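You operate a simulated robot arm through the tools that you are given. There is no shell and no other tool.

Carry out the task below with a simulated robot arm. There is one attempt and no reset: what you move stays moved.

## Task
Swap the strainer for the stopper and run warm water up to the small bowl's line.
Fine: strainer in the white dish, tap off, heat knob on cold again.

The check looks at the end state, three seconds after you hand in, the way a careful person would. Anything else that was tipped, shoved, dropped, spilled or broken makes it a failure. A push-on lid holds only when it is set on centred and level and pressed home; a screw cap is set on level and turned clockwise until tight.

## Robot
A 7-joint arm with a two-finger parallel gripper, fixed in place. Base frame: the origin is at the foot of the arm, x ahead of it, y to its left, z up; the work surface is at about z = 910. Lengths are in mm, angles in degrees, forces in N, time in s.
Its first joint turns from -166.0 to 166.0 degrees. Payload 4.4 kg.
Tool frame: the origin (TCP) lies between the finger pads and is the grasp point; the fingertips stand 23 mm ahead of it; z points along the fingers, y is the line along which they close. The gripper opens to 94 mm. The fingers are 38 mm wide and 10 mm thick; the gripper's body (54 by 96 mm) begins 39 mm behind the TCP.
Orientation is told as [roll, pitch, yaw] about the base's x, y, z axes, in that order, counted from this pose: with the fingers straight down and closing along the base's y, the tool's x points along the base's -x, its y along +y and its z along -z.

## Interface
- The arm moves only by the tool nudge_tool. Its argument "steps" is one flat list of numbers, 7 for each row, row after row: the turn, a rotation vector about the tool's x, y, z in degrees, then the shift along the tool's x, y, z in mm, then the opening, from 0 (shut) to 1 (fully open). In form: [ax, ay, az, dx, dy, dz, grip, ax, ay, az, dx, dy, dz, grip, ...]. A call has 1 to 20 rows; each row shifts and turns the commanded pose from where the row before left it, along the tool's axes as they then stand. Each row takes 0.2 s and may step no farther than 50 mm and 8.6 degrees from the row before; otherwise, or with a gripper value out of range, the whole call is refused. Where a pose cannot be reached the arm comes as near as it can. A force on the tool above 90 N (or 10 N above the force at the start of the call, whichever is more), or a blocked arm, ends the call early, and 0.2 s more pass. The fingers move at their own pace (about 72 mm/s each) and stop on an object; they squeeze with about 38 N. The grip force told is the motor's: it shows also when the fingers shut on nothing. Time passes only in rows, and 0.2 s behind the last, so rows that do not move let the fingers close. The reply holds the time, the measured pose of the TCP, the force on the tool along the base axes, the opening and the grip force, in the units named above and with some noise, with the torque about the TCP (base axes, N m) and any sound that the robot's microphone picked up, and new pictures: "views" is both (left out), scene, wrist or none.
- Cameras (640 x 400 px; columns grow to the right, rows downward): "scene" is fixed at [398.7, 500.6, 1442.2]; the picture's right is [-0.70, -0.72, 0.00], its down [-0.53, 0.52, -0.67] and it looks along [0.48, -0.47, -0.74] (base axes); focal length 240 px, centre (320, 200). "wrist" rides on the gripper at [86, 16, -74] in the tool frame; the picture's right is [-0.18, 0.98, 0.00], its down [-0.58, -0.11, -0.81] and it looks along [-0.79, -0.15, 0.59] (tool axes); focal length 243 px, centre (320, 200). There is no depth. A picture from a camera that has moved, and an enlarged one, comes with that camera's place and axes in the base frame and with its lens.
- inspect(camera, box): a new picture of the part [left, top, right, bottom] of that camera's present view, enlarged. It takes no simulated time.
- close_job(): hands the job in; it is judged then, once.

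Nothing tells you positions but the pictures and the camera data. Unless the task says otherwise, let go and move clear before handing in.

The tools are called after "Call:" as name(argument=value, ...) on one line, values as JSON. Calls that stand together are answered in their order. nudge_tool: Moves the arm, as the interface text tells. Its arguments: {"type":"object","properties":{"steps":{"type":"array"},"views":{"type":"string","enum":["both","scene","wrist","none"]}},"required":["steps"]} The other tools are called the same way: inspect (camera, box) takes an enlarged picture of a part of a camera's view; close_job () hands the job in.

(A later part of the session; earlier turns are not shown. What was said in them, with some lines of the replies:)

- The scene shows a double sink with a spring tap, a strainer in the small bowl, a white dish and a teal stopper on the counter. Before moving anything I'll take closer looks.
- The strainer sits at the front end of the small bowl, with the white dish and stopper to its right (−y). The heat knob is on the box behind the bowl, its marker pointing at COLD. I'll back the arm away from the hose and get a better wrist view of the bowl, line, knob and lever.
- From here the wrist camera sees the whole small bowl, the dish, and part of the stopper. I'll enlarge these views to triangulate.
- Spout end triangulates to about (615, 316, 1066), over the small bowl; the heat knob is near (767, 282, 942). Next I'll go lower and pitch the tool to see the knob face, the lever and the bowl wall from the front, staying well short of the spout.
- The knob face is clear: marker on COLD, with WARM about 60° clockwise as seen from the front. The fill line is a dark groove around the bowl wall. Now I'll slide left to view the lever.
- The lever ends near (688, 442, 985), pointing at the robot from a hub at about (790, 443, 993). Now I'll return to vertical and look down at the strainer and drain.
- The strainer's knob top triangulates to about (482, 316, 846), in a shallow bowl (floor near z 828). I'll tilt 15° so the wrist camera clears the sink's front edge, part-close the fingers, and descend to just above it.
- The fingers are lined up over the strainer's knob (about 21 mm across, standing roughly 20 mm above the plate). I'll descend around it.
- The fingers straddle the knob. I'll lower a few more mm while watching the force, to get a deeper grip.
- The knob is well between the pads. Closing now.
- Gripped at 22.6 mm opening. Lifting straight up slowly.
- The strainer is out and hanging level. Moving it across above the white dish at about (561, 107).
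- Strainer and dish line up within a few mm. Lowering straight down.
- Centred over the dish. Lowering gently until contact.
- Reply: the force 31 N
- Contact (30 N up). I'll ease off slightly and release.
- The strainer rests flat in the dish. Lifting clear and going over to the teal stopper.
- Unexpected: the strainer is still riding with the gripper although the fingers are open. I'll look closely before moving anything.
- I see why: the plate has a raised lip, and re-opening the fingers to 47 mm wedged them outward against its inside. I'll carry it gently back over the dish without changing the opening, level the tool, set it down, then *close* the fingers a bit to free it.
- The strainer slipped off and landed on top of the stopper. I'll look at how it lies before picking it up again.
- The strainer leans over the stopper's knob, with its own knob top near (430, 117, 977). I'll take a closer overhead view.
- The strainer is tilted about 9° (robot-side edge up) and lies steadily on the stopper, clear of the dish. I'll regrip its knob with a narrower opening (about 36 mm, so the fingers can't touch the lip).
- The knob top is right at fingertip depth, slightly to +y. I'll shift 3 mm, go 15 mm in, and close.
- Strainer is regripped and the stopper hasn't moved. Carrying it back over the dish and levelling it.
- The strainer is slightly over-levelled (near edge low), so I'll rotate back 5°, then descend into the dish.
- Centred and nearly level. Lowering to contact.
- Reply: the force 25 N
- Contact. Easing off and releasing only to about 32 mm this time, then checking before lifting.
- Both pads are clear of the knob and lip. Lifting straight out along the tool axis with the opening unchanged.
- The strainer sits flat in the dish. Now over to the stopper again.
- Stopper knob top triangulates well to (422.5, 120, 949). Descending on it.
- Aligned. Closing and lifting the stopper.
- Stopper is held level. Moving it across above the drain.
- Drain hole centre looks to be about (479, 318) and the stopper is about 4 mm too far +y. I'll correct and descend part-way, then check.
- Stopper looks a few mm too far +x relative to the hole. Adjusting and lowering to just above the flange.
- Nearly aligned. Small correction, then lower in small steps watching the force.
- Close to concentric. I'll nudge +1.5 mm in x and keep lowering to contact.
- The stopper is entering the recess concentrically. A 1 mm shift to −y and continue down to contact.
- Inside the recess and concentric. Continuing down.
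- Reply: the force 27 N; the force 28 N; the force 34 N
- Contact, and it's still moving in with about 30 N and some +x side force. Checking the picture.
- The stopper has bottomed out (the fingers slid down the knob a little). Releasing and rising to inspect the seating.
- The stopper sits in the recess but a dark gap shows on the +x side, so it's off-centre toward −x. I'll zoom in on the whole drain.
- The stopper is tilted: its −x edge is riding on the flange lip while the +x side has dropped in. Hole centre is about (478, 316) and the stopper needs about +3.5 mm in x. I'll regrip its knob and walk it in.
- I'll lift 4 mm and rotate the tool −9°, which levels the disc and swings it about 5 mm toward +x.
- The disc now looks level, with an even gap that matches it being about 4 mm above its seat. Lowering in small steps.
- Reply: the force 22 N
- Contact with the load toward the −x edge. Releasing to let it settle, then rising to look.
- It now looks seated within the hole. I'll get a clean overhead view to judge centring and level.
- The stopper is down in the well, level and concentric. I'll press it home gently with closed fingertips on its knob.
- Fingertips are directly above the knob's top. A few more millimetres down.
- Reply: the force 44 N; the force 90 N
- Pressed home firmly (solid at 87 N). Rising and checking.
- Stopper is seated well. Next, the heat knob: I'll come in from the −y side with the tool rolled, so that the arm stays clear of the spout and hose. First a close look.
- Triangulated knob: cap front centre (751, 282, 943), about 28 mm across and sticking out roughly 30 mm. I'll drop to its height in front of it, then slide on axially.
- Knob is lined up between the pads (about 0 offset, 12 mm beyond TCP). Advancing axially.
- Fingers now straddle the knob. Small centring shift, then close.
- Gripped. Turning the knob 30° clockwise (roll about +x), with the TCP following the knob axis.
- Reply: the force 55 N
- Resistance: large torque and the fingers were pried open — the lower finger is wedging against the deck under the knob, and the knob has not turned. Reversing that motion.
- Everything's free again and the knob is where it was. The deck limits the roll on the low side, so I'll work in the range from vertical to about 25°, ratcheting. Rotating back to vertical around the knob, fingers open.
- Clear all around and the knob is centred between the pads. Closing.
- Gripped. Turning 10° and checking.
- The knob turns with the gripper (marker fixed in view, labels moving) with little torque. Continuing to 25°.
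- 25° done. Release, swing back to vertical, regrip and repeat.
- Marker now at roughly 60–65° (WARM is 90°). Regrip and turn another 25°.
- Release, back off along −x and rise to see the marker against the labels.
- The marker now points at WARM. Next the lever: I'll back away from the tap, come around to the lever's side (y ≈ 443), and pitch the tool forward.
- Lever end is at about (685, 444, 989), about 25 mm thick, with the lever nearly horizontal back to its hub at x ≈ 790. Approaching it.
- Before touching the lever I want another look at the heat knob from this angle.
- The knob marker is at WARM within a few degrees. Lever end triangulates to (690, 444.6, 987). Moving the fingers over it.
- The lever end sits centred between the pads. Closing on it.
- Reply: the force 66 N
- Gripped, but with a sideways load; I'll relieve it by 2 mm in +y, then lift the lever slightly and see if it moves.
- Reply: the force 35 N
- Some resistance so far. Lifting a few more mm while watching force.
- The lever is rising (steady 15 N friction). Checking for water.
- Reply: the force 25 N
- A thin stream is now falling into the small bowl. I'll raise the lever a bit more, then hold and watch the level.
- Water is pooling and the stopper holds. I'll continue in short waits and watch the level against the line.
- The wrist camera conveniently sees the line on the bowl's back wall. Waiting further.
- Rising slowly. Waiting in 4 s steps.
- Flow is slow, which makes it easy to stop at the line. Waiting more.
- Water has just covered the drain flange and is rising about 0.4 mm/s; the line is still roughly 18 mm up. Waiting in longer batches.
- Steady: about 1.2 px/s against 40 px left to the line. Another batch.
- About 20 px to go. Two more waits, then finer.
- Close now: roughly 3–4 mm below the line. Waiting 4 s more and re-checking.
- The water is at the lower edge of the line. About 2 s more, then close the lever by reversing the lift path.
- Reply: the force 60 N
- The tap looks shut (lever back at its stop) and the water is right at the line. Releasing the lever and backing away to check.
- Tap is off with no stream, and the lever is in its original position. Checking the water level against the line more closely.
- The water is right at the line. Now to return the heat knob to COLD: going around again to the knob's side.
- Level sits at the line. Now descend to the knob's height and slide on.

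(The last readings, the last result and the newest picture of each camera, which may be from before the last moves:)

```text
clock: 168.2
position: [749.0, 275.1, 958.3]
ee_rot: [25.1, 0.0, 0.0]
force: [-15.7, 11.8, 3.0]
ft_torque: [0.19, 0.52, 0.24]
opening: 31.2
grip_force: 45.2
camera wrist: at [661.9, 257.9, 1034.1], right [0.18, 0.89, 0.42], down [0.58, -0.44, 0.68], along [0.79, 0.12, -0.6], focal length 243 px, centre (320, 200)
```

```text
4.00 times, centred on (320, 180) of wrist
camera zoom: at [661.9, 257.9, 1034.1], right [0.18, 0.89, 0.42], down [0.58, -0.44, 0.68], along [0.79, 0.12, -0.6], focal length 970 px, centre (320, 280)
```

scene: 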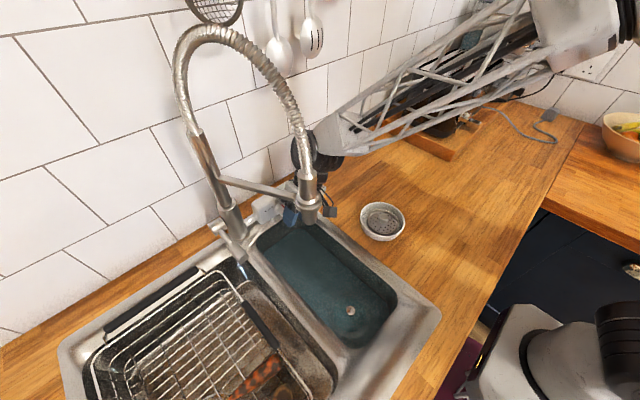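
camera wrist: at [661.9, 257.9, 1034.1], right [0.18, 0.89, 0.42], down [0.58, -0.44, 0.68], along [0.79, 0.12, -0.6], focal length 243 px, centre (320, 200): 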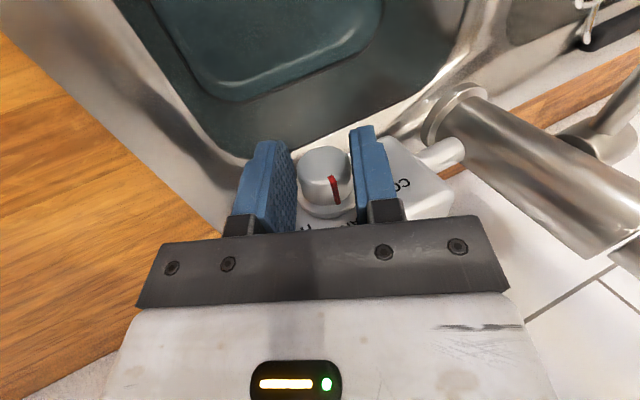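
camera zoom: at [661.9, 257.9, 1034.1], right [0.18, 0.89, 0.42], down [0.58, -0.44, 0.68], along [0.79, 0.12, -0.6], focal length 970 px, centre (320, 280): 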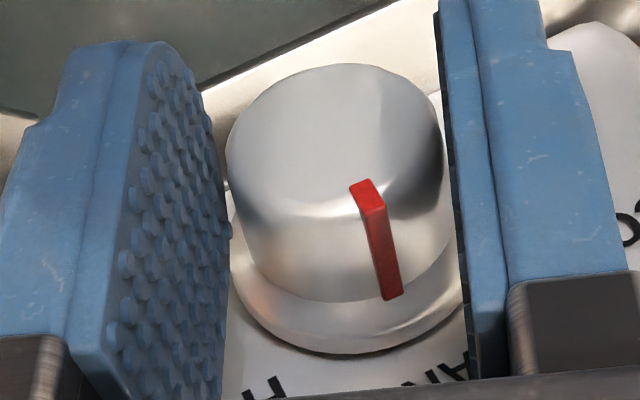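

Gripped as before. Turning back 25° counter-clockwise, then regripping and repeating.

Call:
nudge_tool(steps=[5, 0, 0, 0, 1.4, 0, 0, 5, 0, 0, 0, 1.4, 0, 0, 5, 0, 0, 0, 1.4, 0, 0, 5, 0, 0, 0, 1.4, 0, 0, 5, 0, 0, 0, 1.4, 0, 0], views="none")

Call:
nudge_tool(steps=[0, 0, 0, 0, 0, 0, 0.4, 0, 0, 0, 0, 0, 0, 0.42, -5, 0, 0, 0, -1.4, 0, 0.42, -5, 0, 0, 0, -1.4, 0, 0.42, -5, 0, 0, 0, -1.4, 0, 0.42, -5, 0, 0, 0, -1.4, 0, 0.42, -5, 0, 0, 0, -1.4, 0, 0.42], views="wrist")

Call:
inspect(camera="wrist", box=[240, 130, 400, 230])

```text
clock: 169.4
position: [748.9, 282.5, 960.7]
ee_rot: [0.0, -0.2, -0.1]
force: [-0.7, 46.6, 17.9]
ft_torque: [0.93, 0.5, 0.57]
opening: 31.4
grip_force: 44.9
```

```text
clock: 171.0
position: [748.2, 274.3, 958.6]
ee_rot: [25.2, -0.1, 0.0]
force: [-1.0, 0.3, -0.8]
ft_torque: [0.01, 0.0, 0.0]
opening: 39.4
grip_force: 0.0
camera wrist: at [660.6, 258.0, 1033.5], right [0.18, 0.89, 0.42], down [0.58, -0.44, 0.68], along [0.79, 0.12, -0.6], focal length 243 px, centre (320, 200)
```

wrist: 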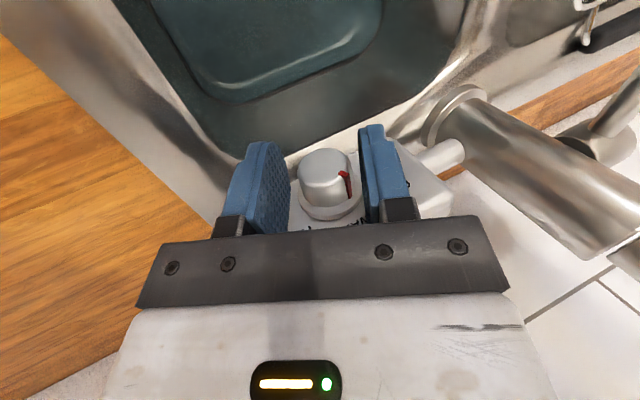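

```text
4.00 times, centred on (320, 180) of wrist
camera zoom: at [660.6, 258.0, 1033.5], right [0.18, 0.89, 0.42], down [0.58, -0.44, 0.68], along [0.79, 0.12, -0.6], focal length 970 px, centre (320, 280)
```

zoom: 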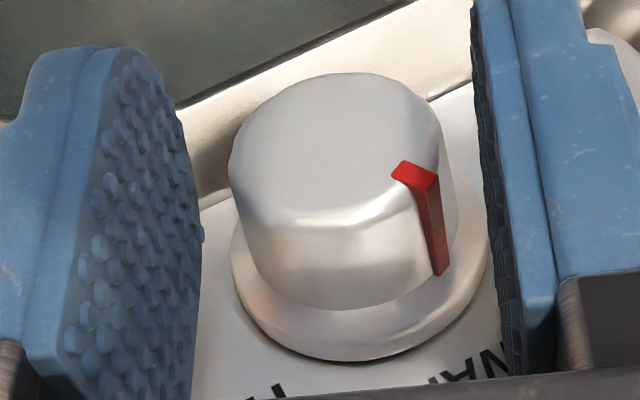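

Same again: close, turn back 25°.

Call:
nudge_tool(steps=[0, 0, 0, 0, 0, 0, 0.3, 0, 0, 0, 0, 0, 0, 0, 0, 0, 0, 0, 0, 0, 0, 5, 0, 0, 0, 1.4, 0, 0, 5, 0, 0, 0, 1.4, 0, 0, 5, 0, 0, 0, 1.4, 0, 0, 5, 0, 0, 0, 1.4, 0, 0], views="none")

Call:
nudge_tool(steps=[5, 0, 0, 0, 1.4, 0, 0], views="wrist")

Call:
inspect(camera="wrist", box=[240, 130, 400, 230])

```text
clock: 172.6
position: [749.5, 282.5, 960.0]
ee_rot: [5.0, 0.0, 0.1]
force: [8.5, 36.6, 4.2]
ft_torque: [0.72, 0.54, 0.46]
opening: 31.2
grip_force: 44.9
```

```text
clock: 173.0
position: [747.7, 284.0, 959.6]
ee_rot: [-0.1, -0.1, 0.1]
force: [7.2, 56.1, 5.0]
ft_torque: [1.05, 0.5, 0.61]
opening: 31.4
grip_force: 44.5
camera wrist: at [660.6, 299.0, 1035.8], right [0.18, 0.98, 0.0], down [0.58, -0.11, 0.81], along [0.79, -0.15, -0.59], focal length 243 px, centre (320, 200)
```

wrist: 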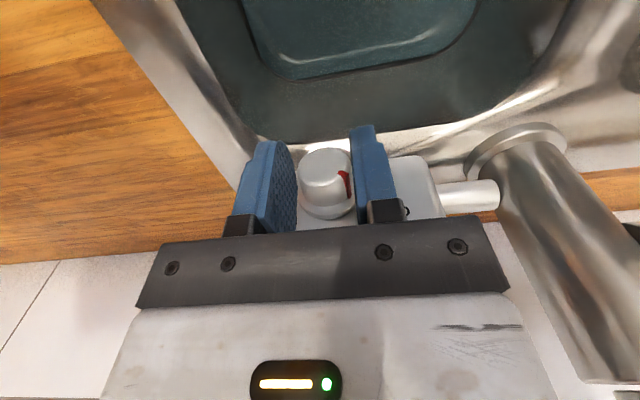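

```text
4.00 times, centred on (320, 180) of wrist
camera zoom: at [660.6, 299.0, 1035.8], right [0.18, 0.98, 0.0], down [0.58, -0.11, 0.81], along [0.79, -0.15, -0.59], focal length 970 px, centre (320, 280)
```

zoom: 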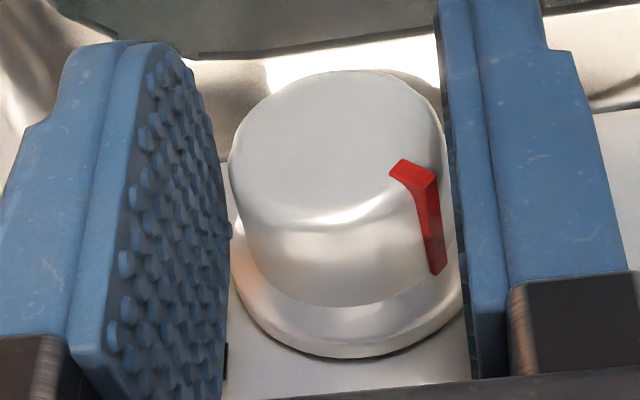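

Marker is back where it was at my first grip. Releasing and backing off to the earlier viewpoint to compare it with the original COLD picture.

Call:
nudge_tool(steps=[0, 0, 0, 0, 0, 0, 0.4, 0, 0, 0, 0, 0, 0, 0.42, -5, 0, 0, 0, -1.4, 0, 0.42, -5, 0, 0, 0, -1.4, 0, 0.42, -5, 0, 0, 0, -1.4, 0, 0.42, -5, 0, 0, 0, -1.4, 0, 0.42, -4, 0, 0, 0, -1.4, 0, 0.42, 0, 0, 0, 25, 0, 0, 0.42, 0, 0, 0, 25, 0, 0, 0.5, 0, 0, 0, 26, 3, -38, 0.5, 0, 0, 0, 0, 3, -38, 0.5])

Call:
inspect(camera="wrist", box=[270, 120, 398, 200])

Call:
inspect(camera="scene", box=[256, 190, 320, 230])

```text
clock: 175.4
position: [671.5, 250.2, 1029.4]
ee_rot: [24.1, 0.0, -0.1]
force: [-0.3, 0.0, -0.1]
ft_torque: [0.02, 0.03, 0.01]
opening: 46.9
grip_force: 0.0
camera wrist: at [584.6, 234.1, 1104.6], right [0.18, 0.9, 0.4], down [0.58, -0.43, 0.69], along [0.79, 0.1, -0.6], focal length 243 px, centre (320, 200)
```

scene: 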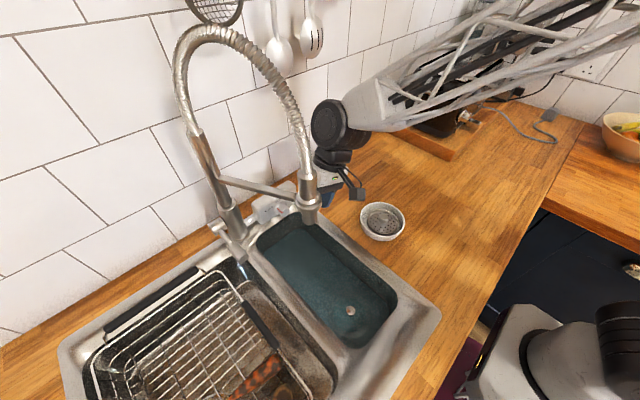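
wrist: 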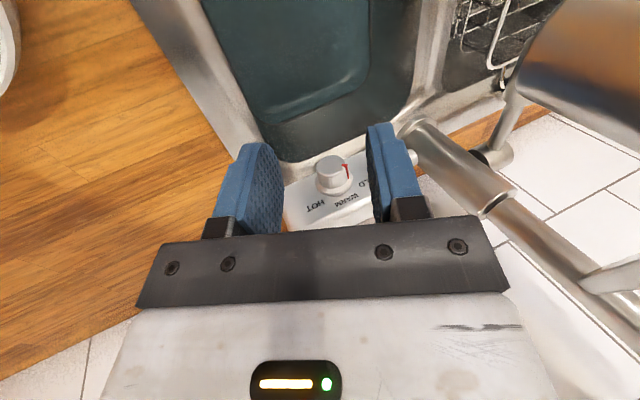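

```text
5.00 times, centred on (334, 160) of wrist
camera zoom: at [584.6, 234.1, 1104.6], right [0.18, 0.9, 0.4], down [0.58, -0.43, 0.69], along [0.79, 0.1, -0.6], focal length 1213 px, centre (250, 400)
```

zoom: 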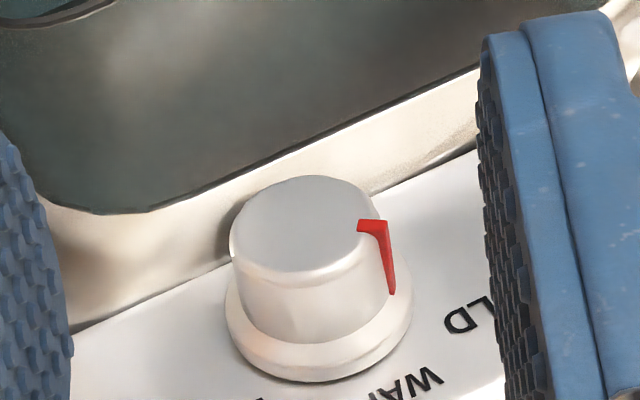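

```text
10.00 times, centred on (288, 210) of scene
camera zoom: at [398.7, 500.6, 1442.2], right [-0.7, -0.72, 0.0], down [-0.53, 0.52, -0.67], along [0.48, -0.47, -0.74], focal length 2396 px, centre (640, 100)
```

zoom: 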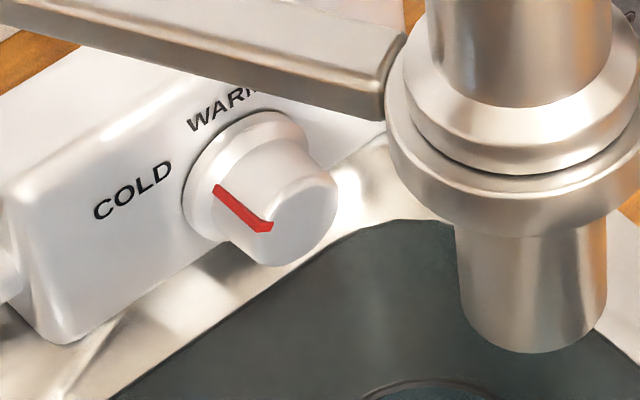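

The marker is about 5–6° short of its original COLD position. I'll do one more small turn to put it exactly back.

Call:
nudge_tool(steps=[-1, 0, 0, 0, -2.7, 25.2, 0.42, 0, 0, 0, 0, -2.7, 25.2, 0.42, 0, 0, 0, 0, -2.6, 25.2, 0.42, 0, 0, 0, -25, 0, 0, 0.42, 0, 0, 0, -25, 0, 0, 0.42, 0, 0, 0, -26, 0, 0, 0.42], views="wrist")

Call:
inspect(camera="wrist", box=[240, 130, 400, 230])

```text
clock: 176.8
position: [748.5, 271.9, 960.2]
ee_rot: [25.0, -0.1, -0.1]
force: [0.4, -0.4, 0.0]
ft_torque: [0.0, 0.0, -0.01]
opening: 39.4
grip_force: 0.1
camera wrist: at [661.5, 254.7, 1035.2], right [0.18, 0.89, 0.42], down [0.58, -0.44, 0.69], along [0.79, 0.12, -0.6], focal length 243 px, centre (320, 200)
```

wrist: 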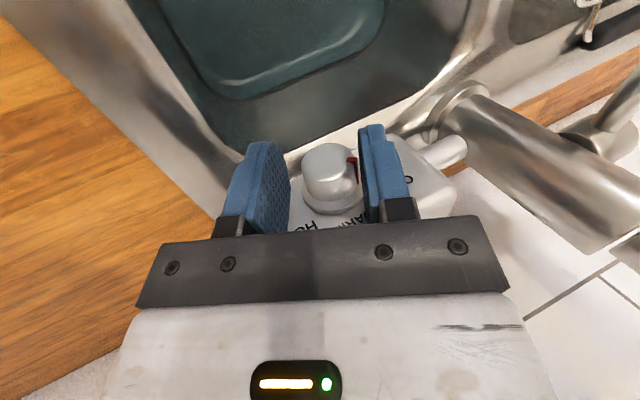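

```text
4.00 times, centred on (320, 180) of wrist
camera zoom: at [661.5, 254.7, 1035.2], right [0.18, 0.89, 0.42], down [0.58, -0.44, 0.69], along [0.79, 0.12, -0.6], focal length 970 px, centre (320, 280)
```

zoom: 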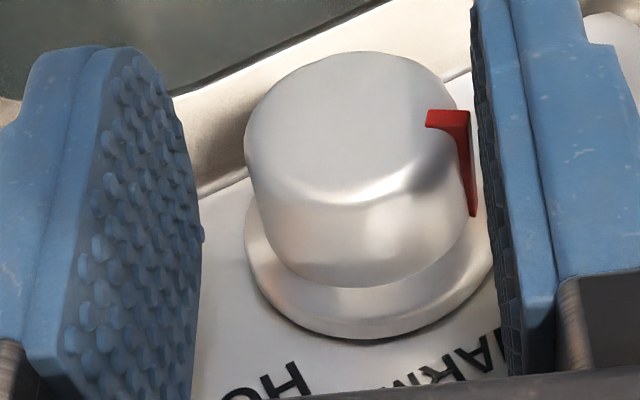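

Call:
nudge_tool(steps=[0, 0, 0, 0, 1.9, 3, 0.42, 5, 0, 0, 0, 1.4, 0, 0.42, 5, 0, 0, 0, 1.4, 0, 0.42, 0, 0, 0, 0, 0, 0, 0.3, 0, 0, 0, 0, 0, 0, 0, 0, 0, 0, 0, 0, 0, 0], views="wrist")

Call:
inspect(camera="wrist", box=[240, 130, 400, 230])

```text
clock: 178.2
position: [748.3, 278.9, 958.3]
ee_rot: [15.0, -0.1, -0.1]
force: [-0.1, 1.2, 4.2]
ft_torque: [0.02, -0.01, 0.36]
opening: 31.2
grip_force: 45.0
camera wrist: at [660.7, 274.7, 1035.5], right [0.18, 0.95, 0.25], down [0.58, -0.31, 0.75], along [0.79, 0.01, -0.61], focal length 243 px, centre (320, 200)
```

wrist: 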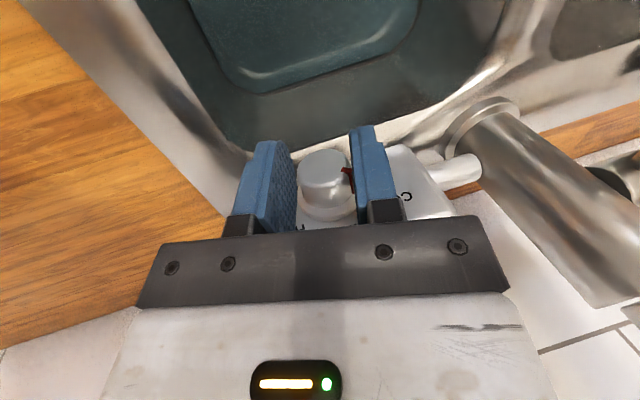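

```text
4.00 times, centred on (320, 180) of wrist
camera zoom: at [660.7, 274.7, 1035.5], right [0.18, 0.95, 0.25], down [0.58, -0.31, 0.75], along [0.79, 0.01, -0.61], focal length 970 px, centre (320, 280)
```

zoom: 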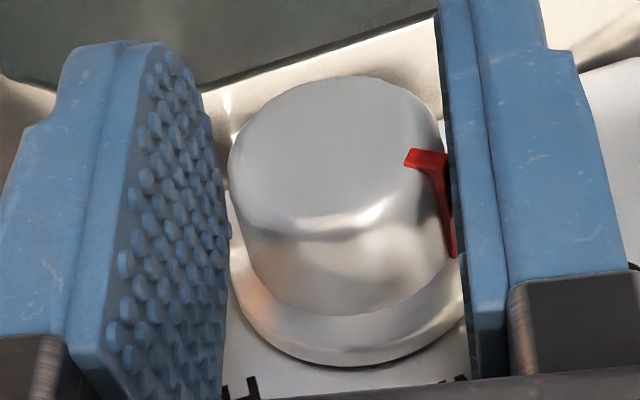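

Call:
nudge_tool(steps=[3, 0, 0, 0, 0.7, 0, 0, 3, 0, 0, 0, 0.7, 0, 0], views="none")

Call:
nudge_tool(steps=[0, 0, 0, 0, 0, 0, 0.3, 0, 0, 0, 0, 0, 0, 0.42, -5, 0, 0, 0, -1.4, 0, 0.42, -5, 0, 0, 0, -1.4, 0, 0.42, -5, 0, 0, 0, -1.4, 0, 0.42, 0, 0, 0, 25, 0, 0, 0.42, 0, 0, 0, 25, 0, 0, 0.5, 0, 0, 0, 26, 3, -38, 0.5, 0, 0, 0, 0, 3, -38, 0.5])

Call:
inspect(camera="wrist", box=[270, 120, 398, 200])

Call:
inspect(camera="scene", box=[240, 170, 368, 250])

```text
clock: 178.8
position: [747.9, 279.6, 957.7]
ee_rot: [9.1, -0.1, 0.1]
force: [-1.4, -5.2, 16.3]
ft_torque: [-0.05, -0.11, 0.47]
opening: 31.4
grip_force: 44.8
```

```text
clock: 180.8
position: [670.8, 251.4, 1030.6]
ee_rot: [24.0, -0.1, 0.0]
force: [-0.4, -0.1, 0.4]
ft_torque: [-0.01, 0.01, 0.01]
opening: 47.2
grip_force: 0.0
camera wrist: at [583.6, 236.9, 1107.3], right [0.18, 0.9, 0.4], down [0.58, -0.43, 0.69], along [0.79, 0.11, -0.6], focal length 243 px, centre (320, 200)
```

scene: 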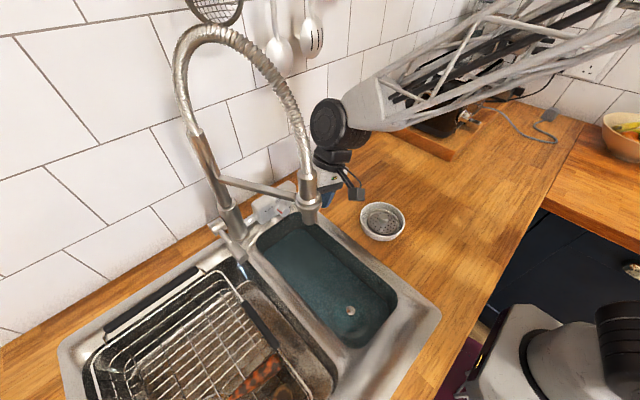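
wrist: 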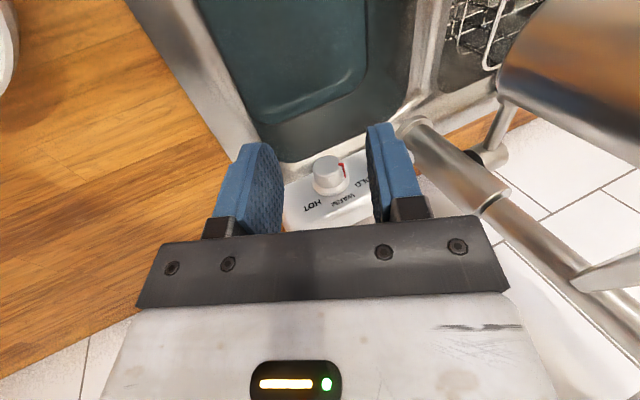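

```text
5.00 times, centred on (334, 160) of wrist
camera zoom: at [583.6, 236.9, 1107.3], right [0.18, 0.9, 0.4], down [0.58, -0.43, 0.69], along [0.79, 0.11, -0.6], focal length 1213 px, centre (250, 400)
```

zoom: 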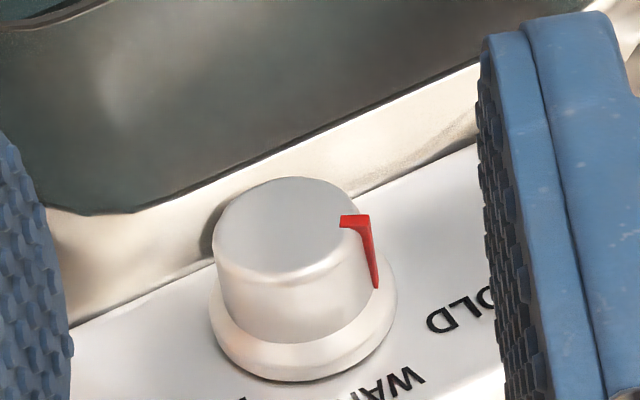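

```text
5.00 times, centred on (304, 210) of scene
camera zoom: at [398.7, 500.6, 1442.2], right [-0.7, -0.72, 0.0], down [-0.53, 0.52, -0.67], along [0.48, -0.47, -0.74], focal length 1198 px, centre (400, 150)
```

zoom: 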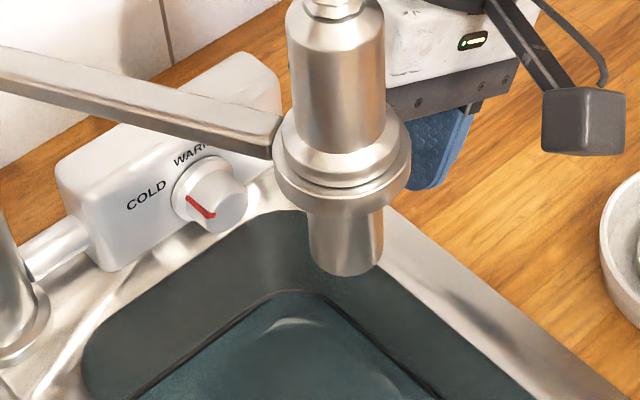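

The marker matches the original COLD picture. Retreating clear of the tap and doing a last check of everything.

Call:
nudge_tool(steps=[0, 0, 0, 45, -20, -20, 0.5, 0, 0, 0, 45, -20, -20, 0.5, 0, 0, 0, 45, 0, -20, 0.5, 0, 0, 0, 45, 0, -20, 0.5, 8, 0, 0, 30, 0, -20, 0.5, 8, 0, 0, 30, 0, -20, 0.5, 8, 0, 0, 30, 0, -20, 0.5])

Call:
inspect(camera="scene", box=[258, 222, 322, 262])

Call:
inspect(camera="scene", box=[250, 200, 450, 350])

Call:
inspect(camera="wrist", box=[340, 0, 580, 150])

```text
refused: row 1 steps farther than a row can; nothing moved
```

```text
10.00 times, centred on (290, 242) of scene
camera zoom: at [398.7, 500.6, 1442.2], right [-0.7, -0.72, 0.0], down [-0.53, 0.52, -0.67], along [0.48, -0.47, -0.74], focal length 2396 px, centre (620, -220)
```

zoom: 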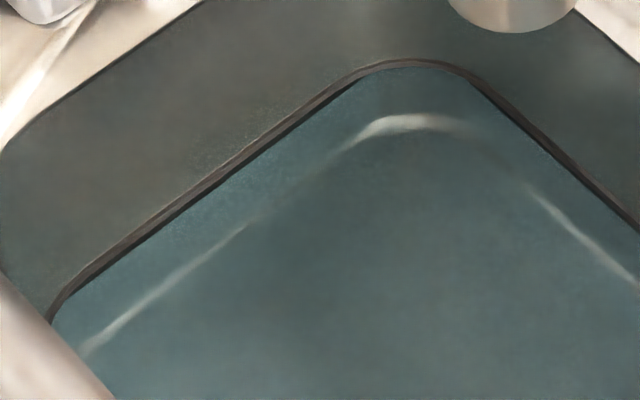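

```text
2.67 times, centred on (350, 275) of scene
camera zoom: at [398.7, 500.6, 1442.2], right [-0.7, -0.72, 0.0], down [-0.53, 0.52, -0.67], along [0.48, -0.47, -0.74], focal length 639 px, centre (240, 0)
```

zoom: 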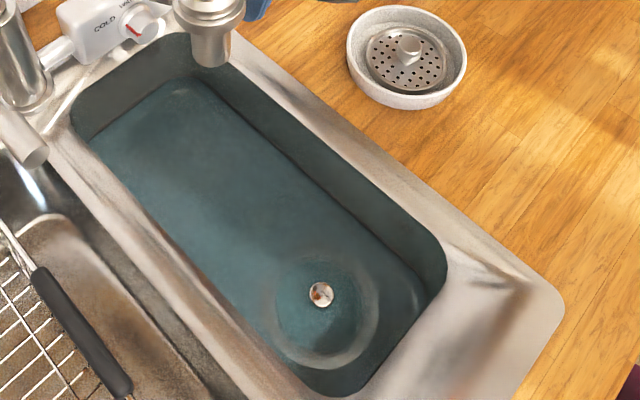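

```text
2.67 times, centred on (460, 75) of wrist
camera zoom: at [583.6, 236.9, 1107.3], right [0.18, 0.9, 0.4], down [0.58, -0.43, 0.69], along [0.79, 0.11, -0.6], focal length 647 px, centre (-53, 533)
```

zoom: 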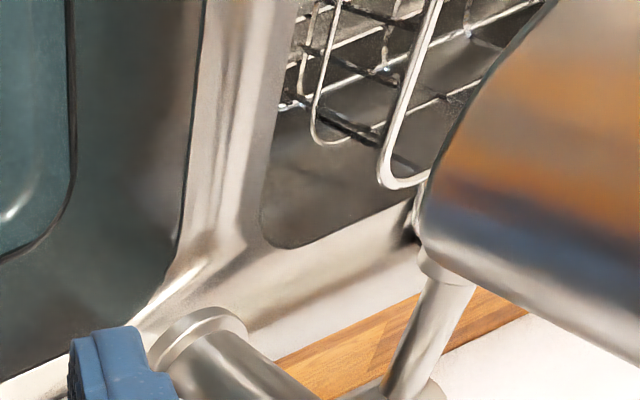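

The fill has stayed put. I want to judge the last millimetres more precisely, so I'll look at the back wall from low and in front, off to the −y side and clear of the spout.

Call:
nudge_tool(steps=[0, 0, 0, 45, 0, 0, 0.5, 0, 0, 0, 45, 0, 0, 0.5, 0, 0, 0, 45, 0, 0, 0.5, 0, 0, 0, 45, 0, 0, 0.5, 8, 0, 0, 0, 0, 0, 0.5, 8, 0, 0, 0, 0, 0, 0.5, 8, 0, 0, 0, 0, 0, 0.5, 0, -8.6, 0, 0, 0, 0, 0.5, 0, -8.6, 0, 0, 0, 0, 0.5, 0, -8.6, 0, 0, 0, 0, 0.5, 0, -8.6, 0, 0, 0, 0, 0.5, 0, 0, 0, -10, 0, 40, 0.5, 0, 0, 0, -10, 0, 40, 0.5])

Call:
inspect(camera="wrist", box=[270, 80, 430, 180])

```text
clock: 183.6
position: [552.1, 251.2, 973.8]
ee_rot: [0.1, -34.6, -0.1]
force: [0.2, 0.5, -0.5]
ft_torque: [-0.03, -0.01, -0.01]
opening: 47.0
grip_force: 0.1
camera wrist: at [439.4, 267.4, 987.6], right [0.15, 0.98, 0.1], down [0.02, -0.11, 0.99], along [0.99, -0.15, -0.04], focal length 243 px, centre (320, 200)
```

scene: 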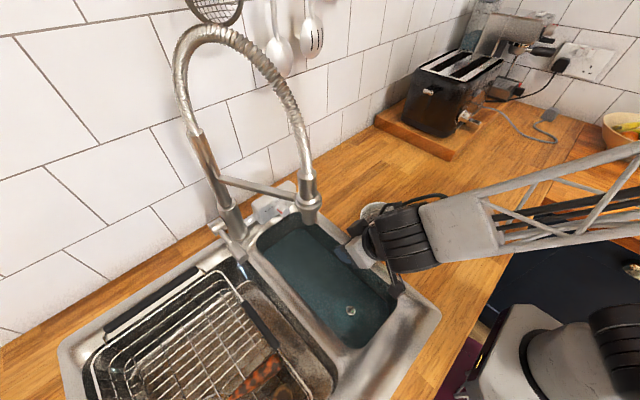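
wrist: 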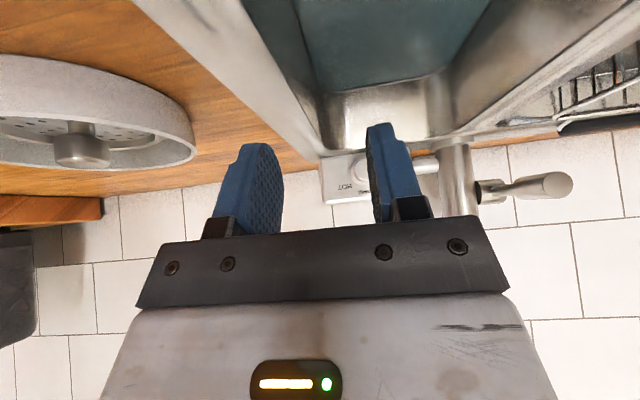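

```text
4.00 times, centred on (350, 130) of wrist
camera zoom: at [439.4, 267.4, 987.6], right [0.15, 0.98, 0.1], down [0.02, -0.11, 0.99], along [0.99, -0.15, -0.04], focal length 970 px, centre (200, 480)
```

zoom: 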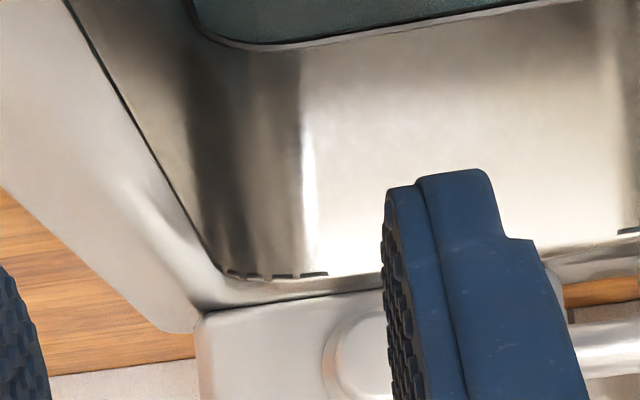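

Call:
inspect(camera="wrist", box=[315, 75, 379, 105])

Call:
inspect(camera="wrist", box=[370, 60, 434, 100])

Call:
inspect(camera="wrist", box=[420, 50, 484, 90])

```text
10.00 times, centred on (347, 90) of wrist
camera zoom: at [439.4, 267.4, 987.6], right [0.15, 0.98, 0.1], down [0.02, -0.11, 0.99], along [0.99, -0.15, -0.04], focal length 2426 px, centre (50, 1300)
```

zoom: 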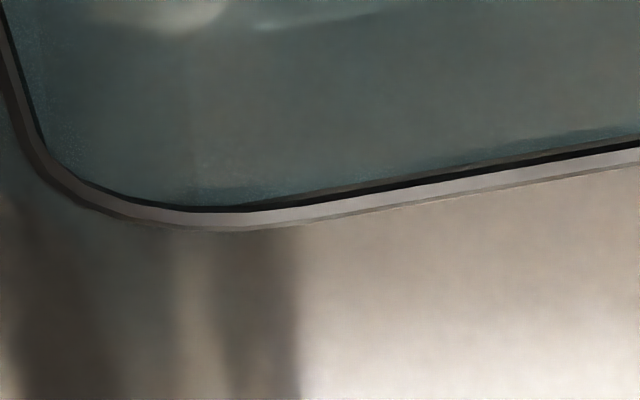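

```text
10.00 times, centred on (402, 80) of wrist
camera zoom: at [439.4, 267.4, 987.6], right [0.15, 0.98, 0.1], down [0.02, -0.11, 0.99], along [0.99, -0.15, -0.04], focal length 2426 px, centre (-500, 1400)
```

zoom: 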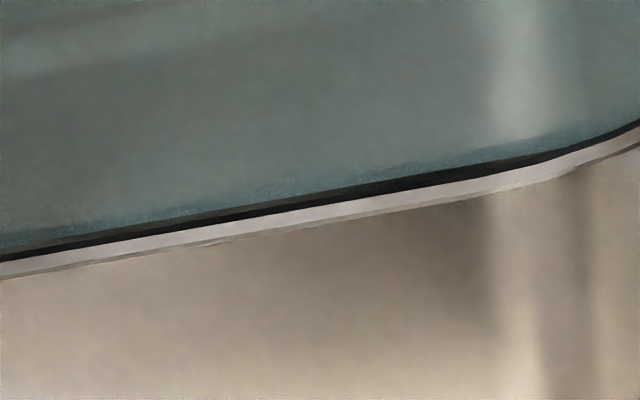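

```text
10.00 times, centred on (452, 70) of wrist
camera zoom: at [439.4, 267.4, 987.6], right [0.15, 0.98, 0.1], down [0.02, -0.11, 0.99], along [0.99, -0.15, -0.04], focal length 2426 px, centre (-1000, 1500)
```

zoom: 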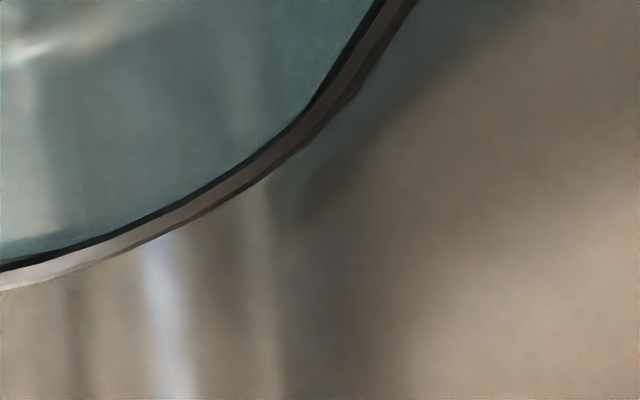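

The water touches the underside of the line all the way round, the level is stable, the tap is off, and the knob is on COLD. Moving the arm clear and taking a final look.

Call:
nudge_tool(steps=[0, 0, 0, -2, 0, -40, 0.5, 0, 0, 0, -2, 0, -40, 0.5, 0, 0, 0, -2, 0, -40, 0.5, 0, 8.6, 0, 0, 0, 0, 0.5, 0, 8.6, 0, 0, 0, 0, 0.5, 0, 8.6, 0, 0, 0, 0, 0.5, 0, 8.6, 0, 0, 0, 0, 0.5, 0, 0, 0, 30, -40, 0, 0.5, 0, 0, 0, 0, -45, -10, 0.5, 0, 0, 0, 0, -45, -10, 0.5])

Call:
inspect(camera="scene", box=[190, 180, 350, 280])

Call:
inspect(camera="scene", box=[290, 190, 450, 350])

```text
clock: 185.8
position: [460.9, 120.9, 1096.5]
ee_rot: [-0.1, 0.1, -0.1]
force: [0.5, -0.4, -0.8]
ft_torque: [0.0, 0.0, 0.01]
opening: 46.8
grip_force: 0.0
camera wrist: at [373.7, 137.3, 1171.9], right [0.18, 0.98, 0.0], down [0.58, -0.11, 0.81], along [0.79, -0.15, -0.59], focal length 243 px, centre (320, 200)
```

scene: 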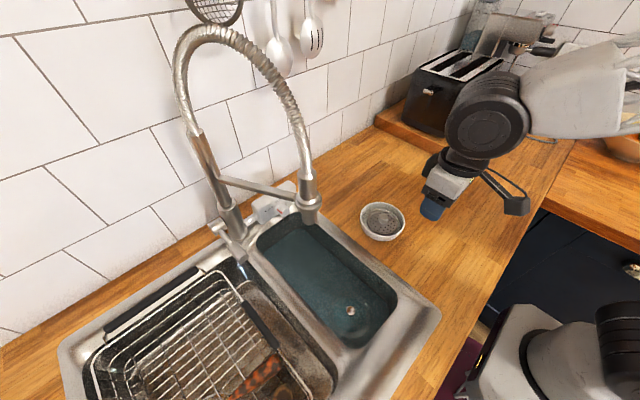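
wrist: 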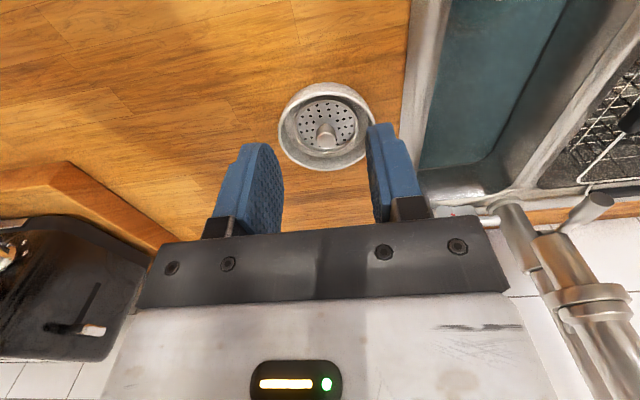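

```text
4.00 times, centred on (270, 230) of scene
camera zoom: at [398.7, 500.6, 1442.2], right [-0.7, -0.72, 0.0], down [-0.53, 0.52, -0.67], along [0.48, -0.47, -0.74], focal length 958 px, centre (520, 80)
```

zoom: 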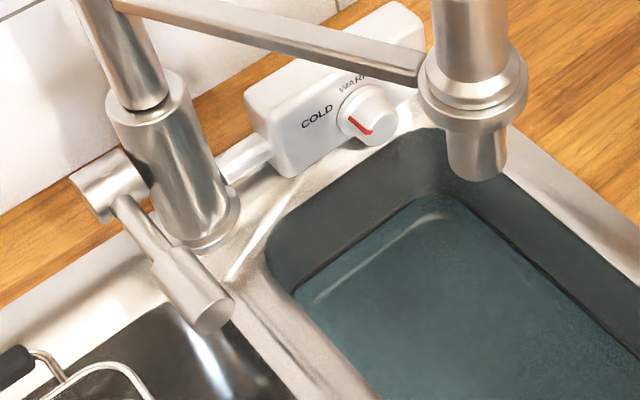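

```text
2.50 times, centred on (370, 270) of scene
camera zoom: at [398.7, 500.6, 1442.2], right [-0.7, -0.72, 0.0], down [-0.53, 0.52, -0.67], along [0.48, -0.47, -0.74], focal length 599 px, centre (195, 25)
```

zoom: 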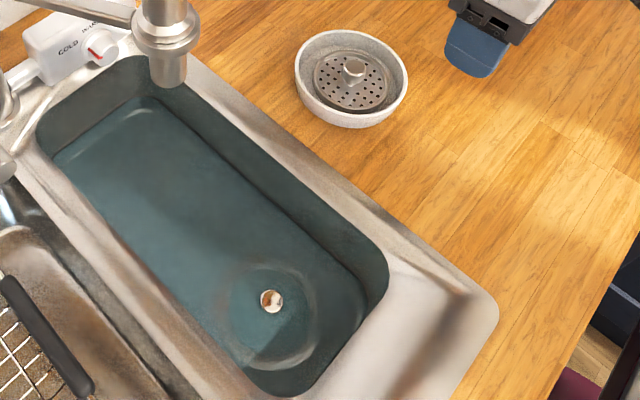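

The strainer lies flat in the white dish and the stopper is seated in the drain. The small bowl holds warm water up to the line, the tap is off, the heat knob is on COLD, and the arm is clear. Handing in.

Call:
close_job()

```text
The job is handed in.
```

The job is handed in. The strainer is in the white dish, the stopper is seated in the small bowl's drain, and the bowl holds warm water at its line. The tap is off and the heat knob is back on cold.

- **Water level:** the surface touches the bottom edge of the line, roughly 2 mm below its middle. I did not top it up. The level looked unchanged between shutting the tap and handing in.
- **Strainer:** it slipped from the gripper once, fell onto the stopper and leaned there. I picked it up again and set it flat in the dish. I saw no damage, and neither the stopper nor the dish appeared to have moved.
- **Stopper:** it first went in tilted. I re-seated it and pressed it home, and it held water throughout the fill. A thin gap shows around its edge.
- **Heat knob:** on my first try at turning it, a finger jammed against the sink deck. I backed off, and the knob ended in the same position as in the first pictures.
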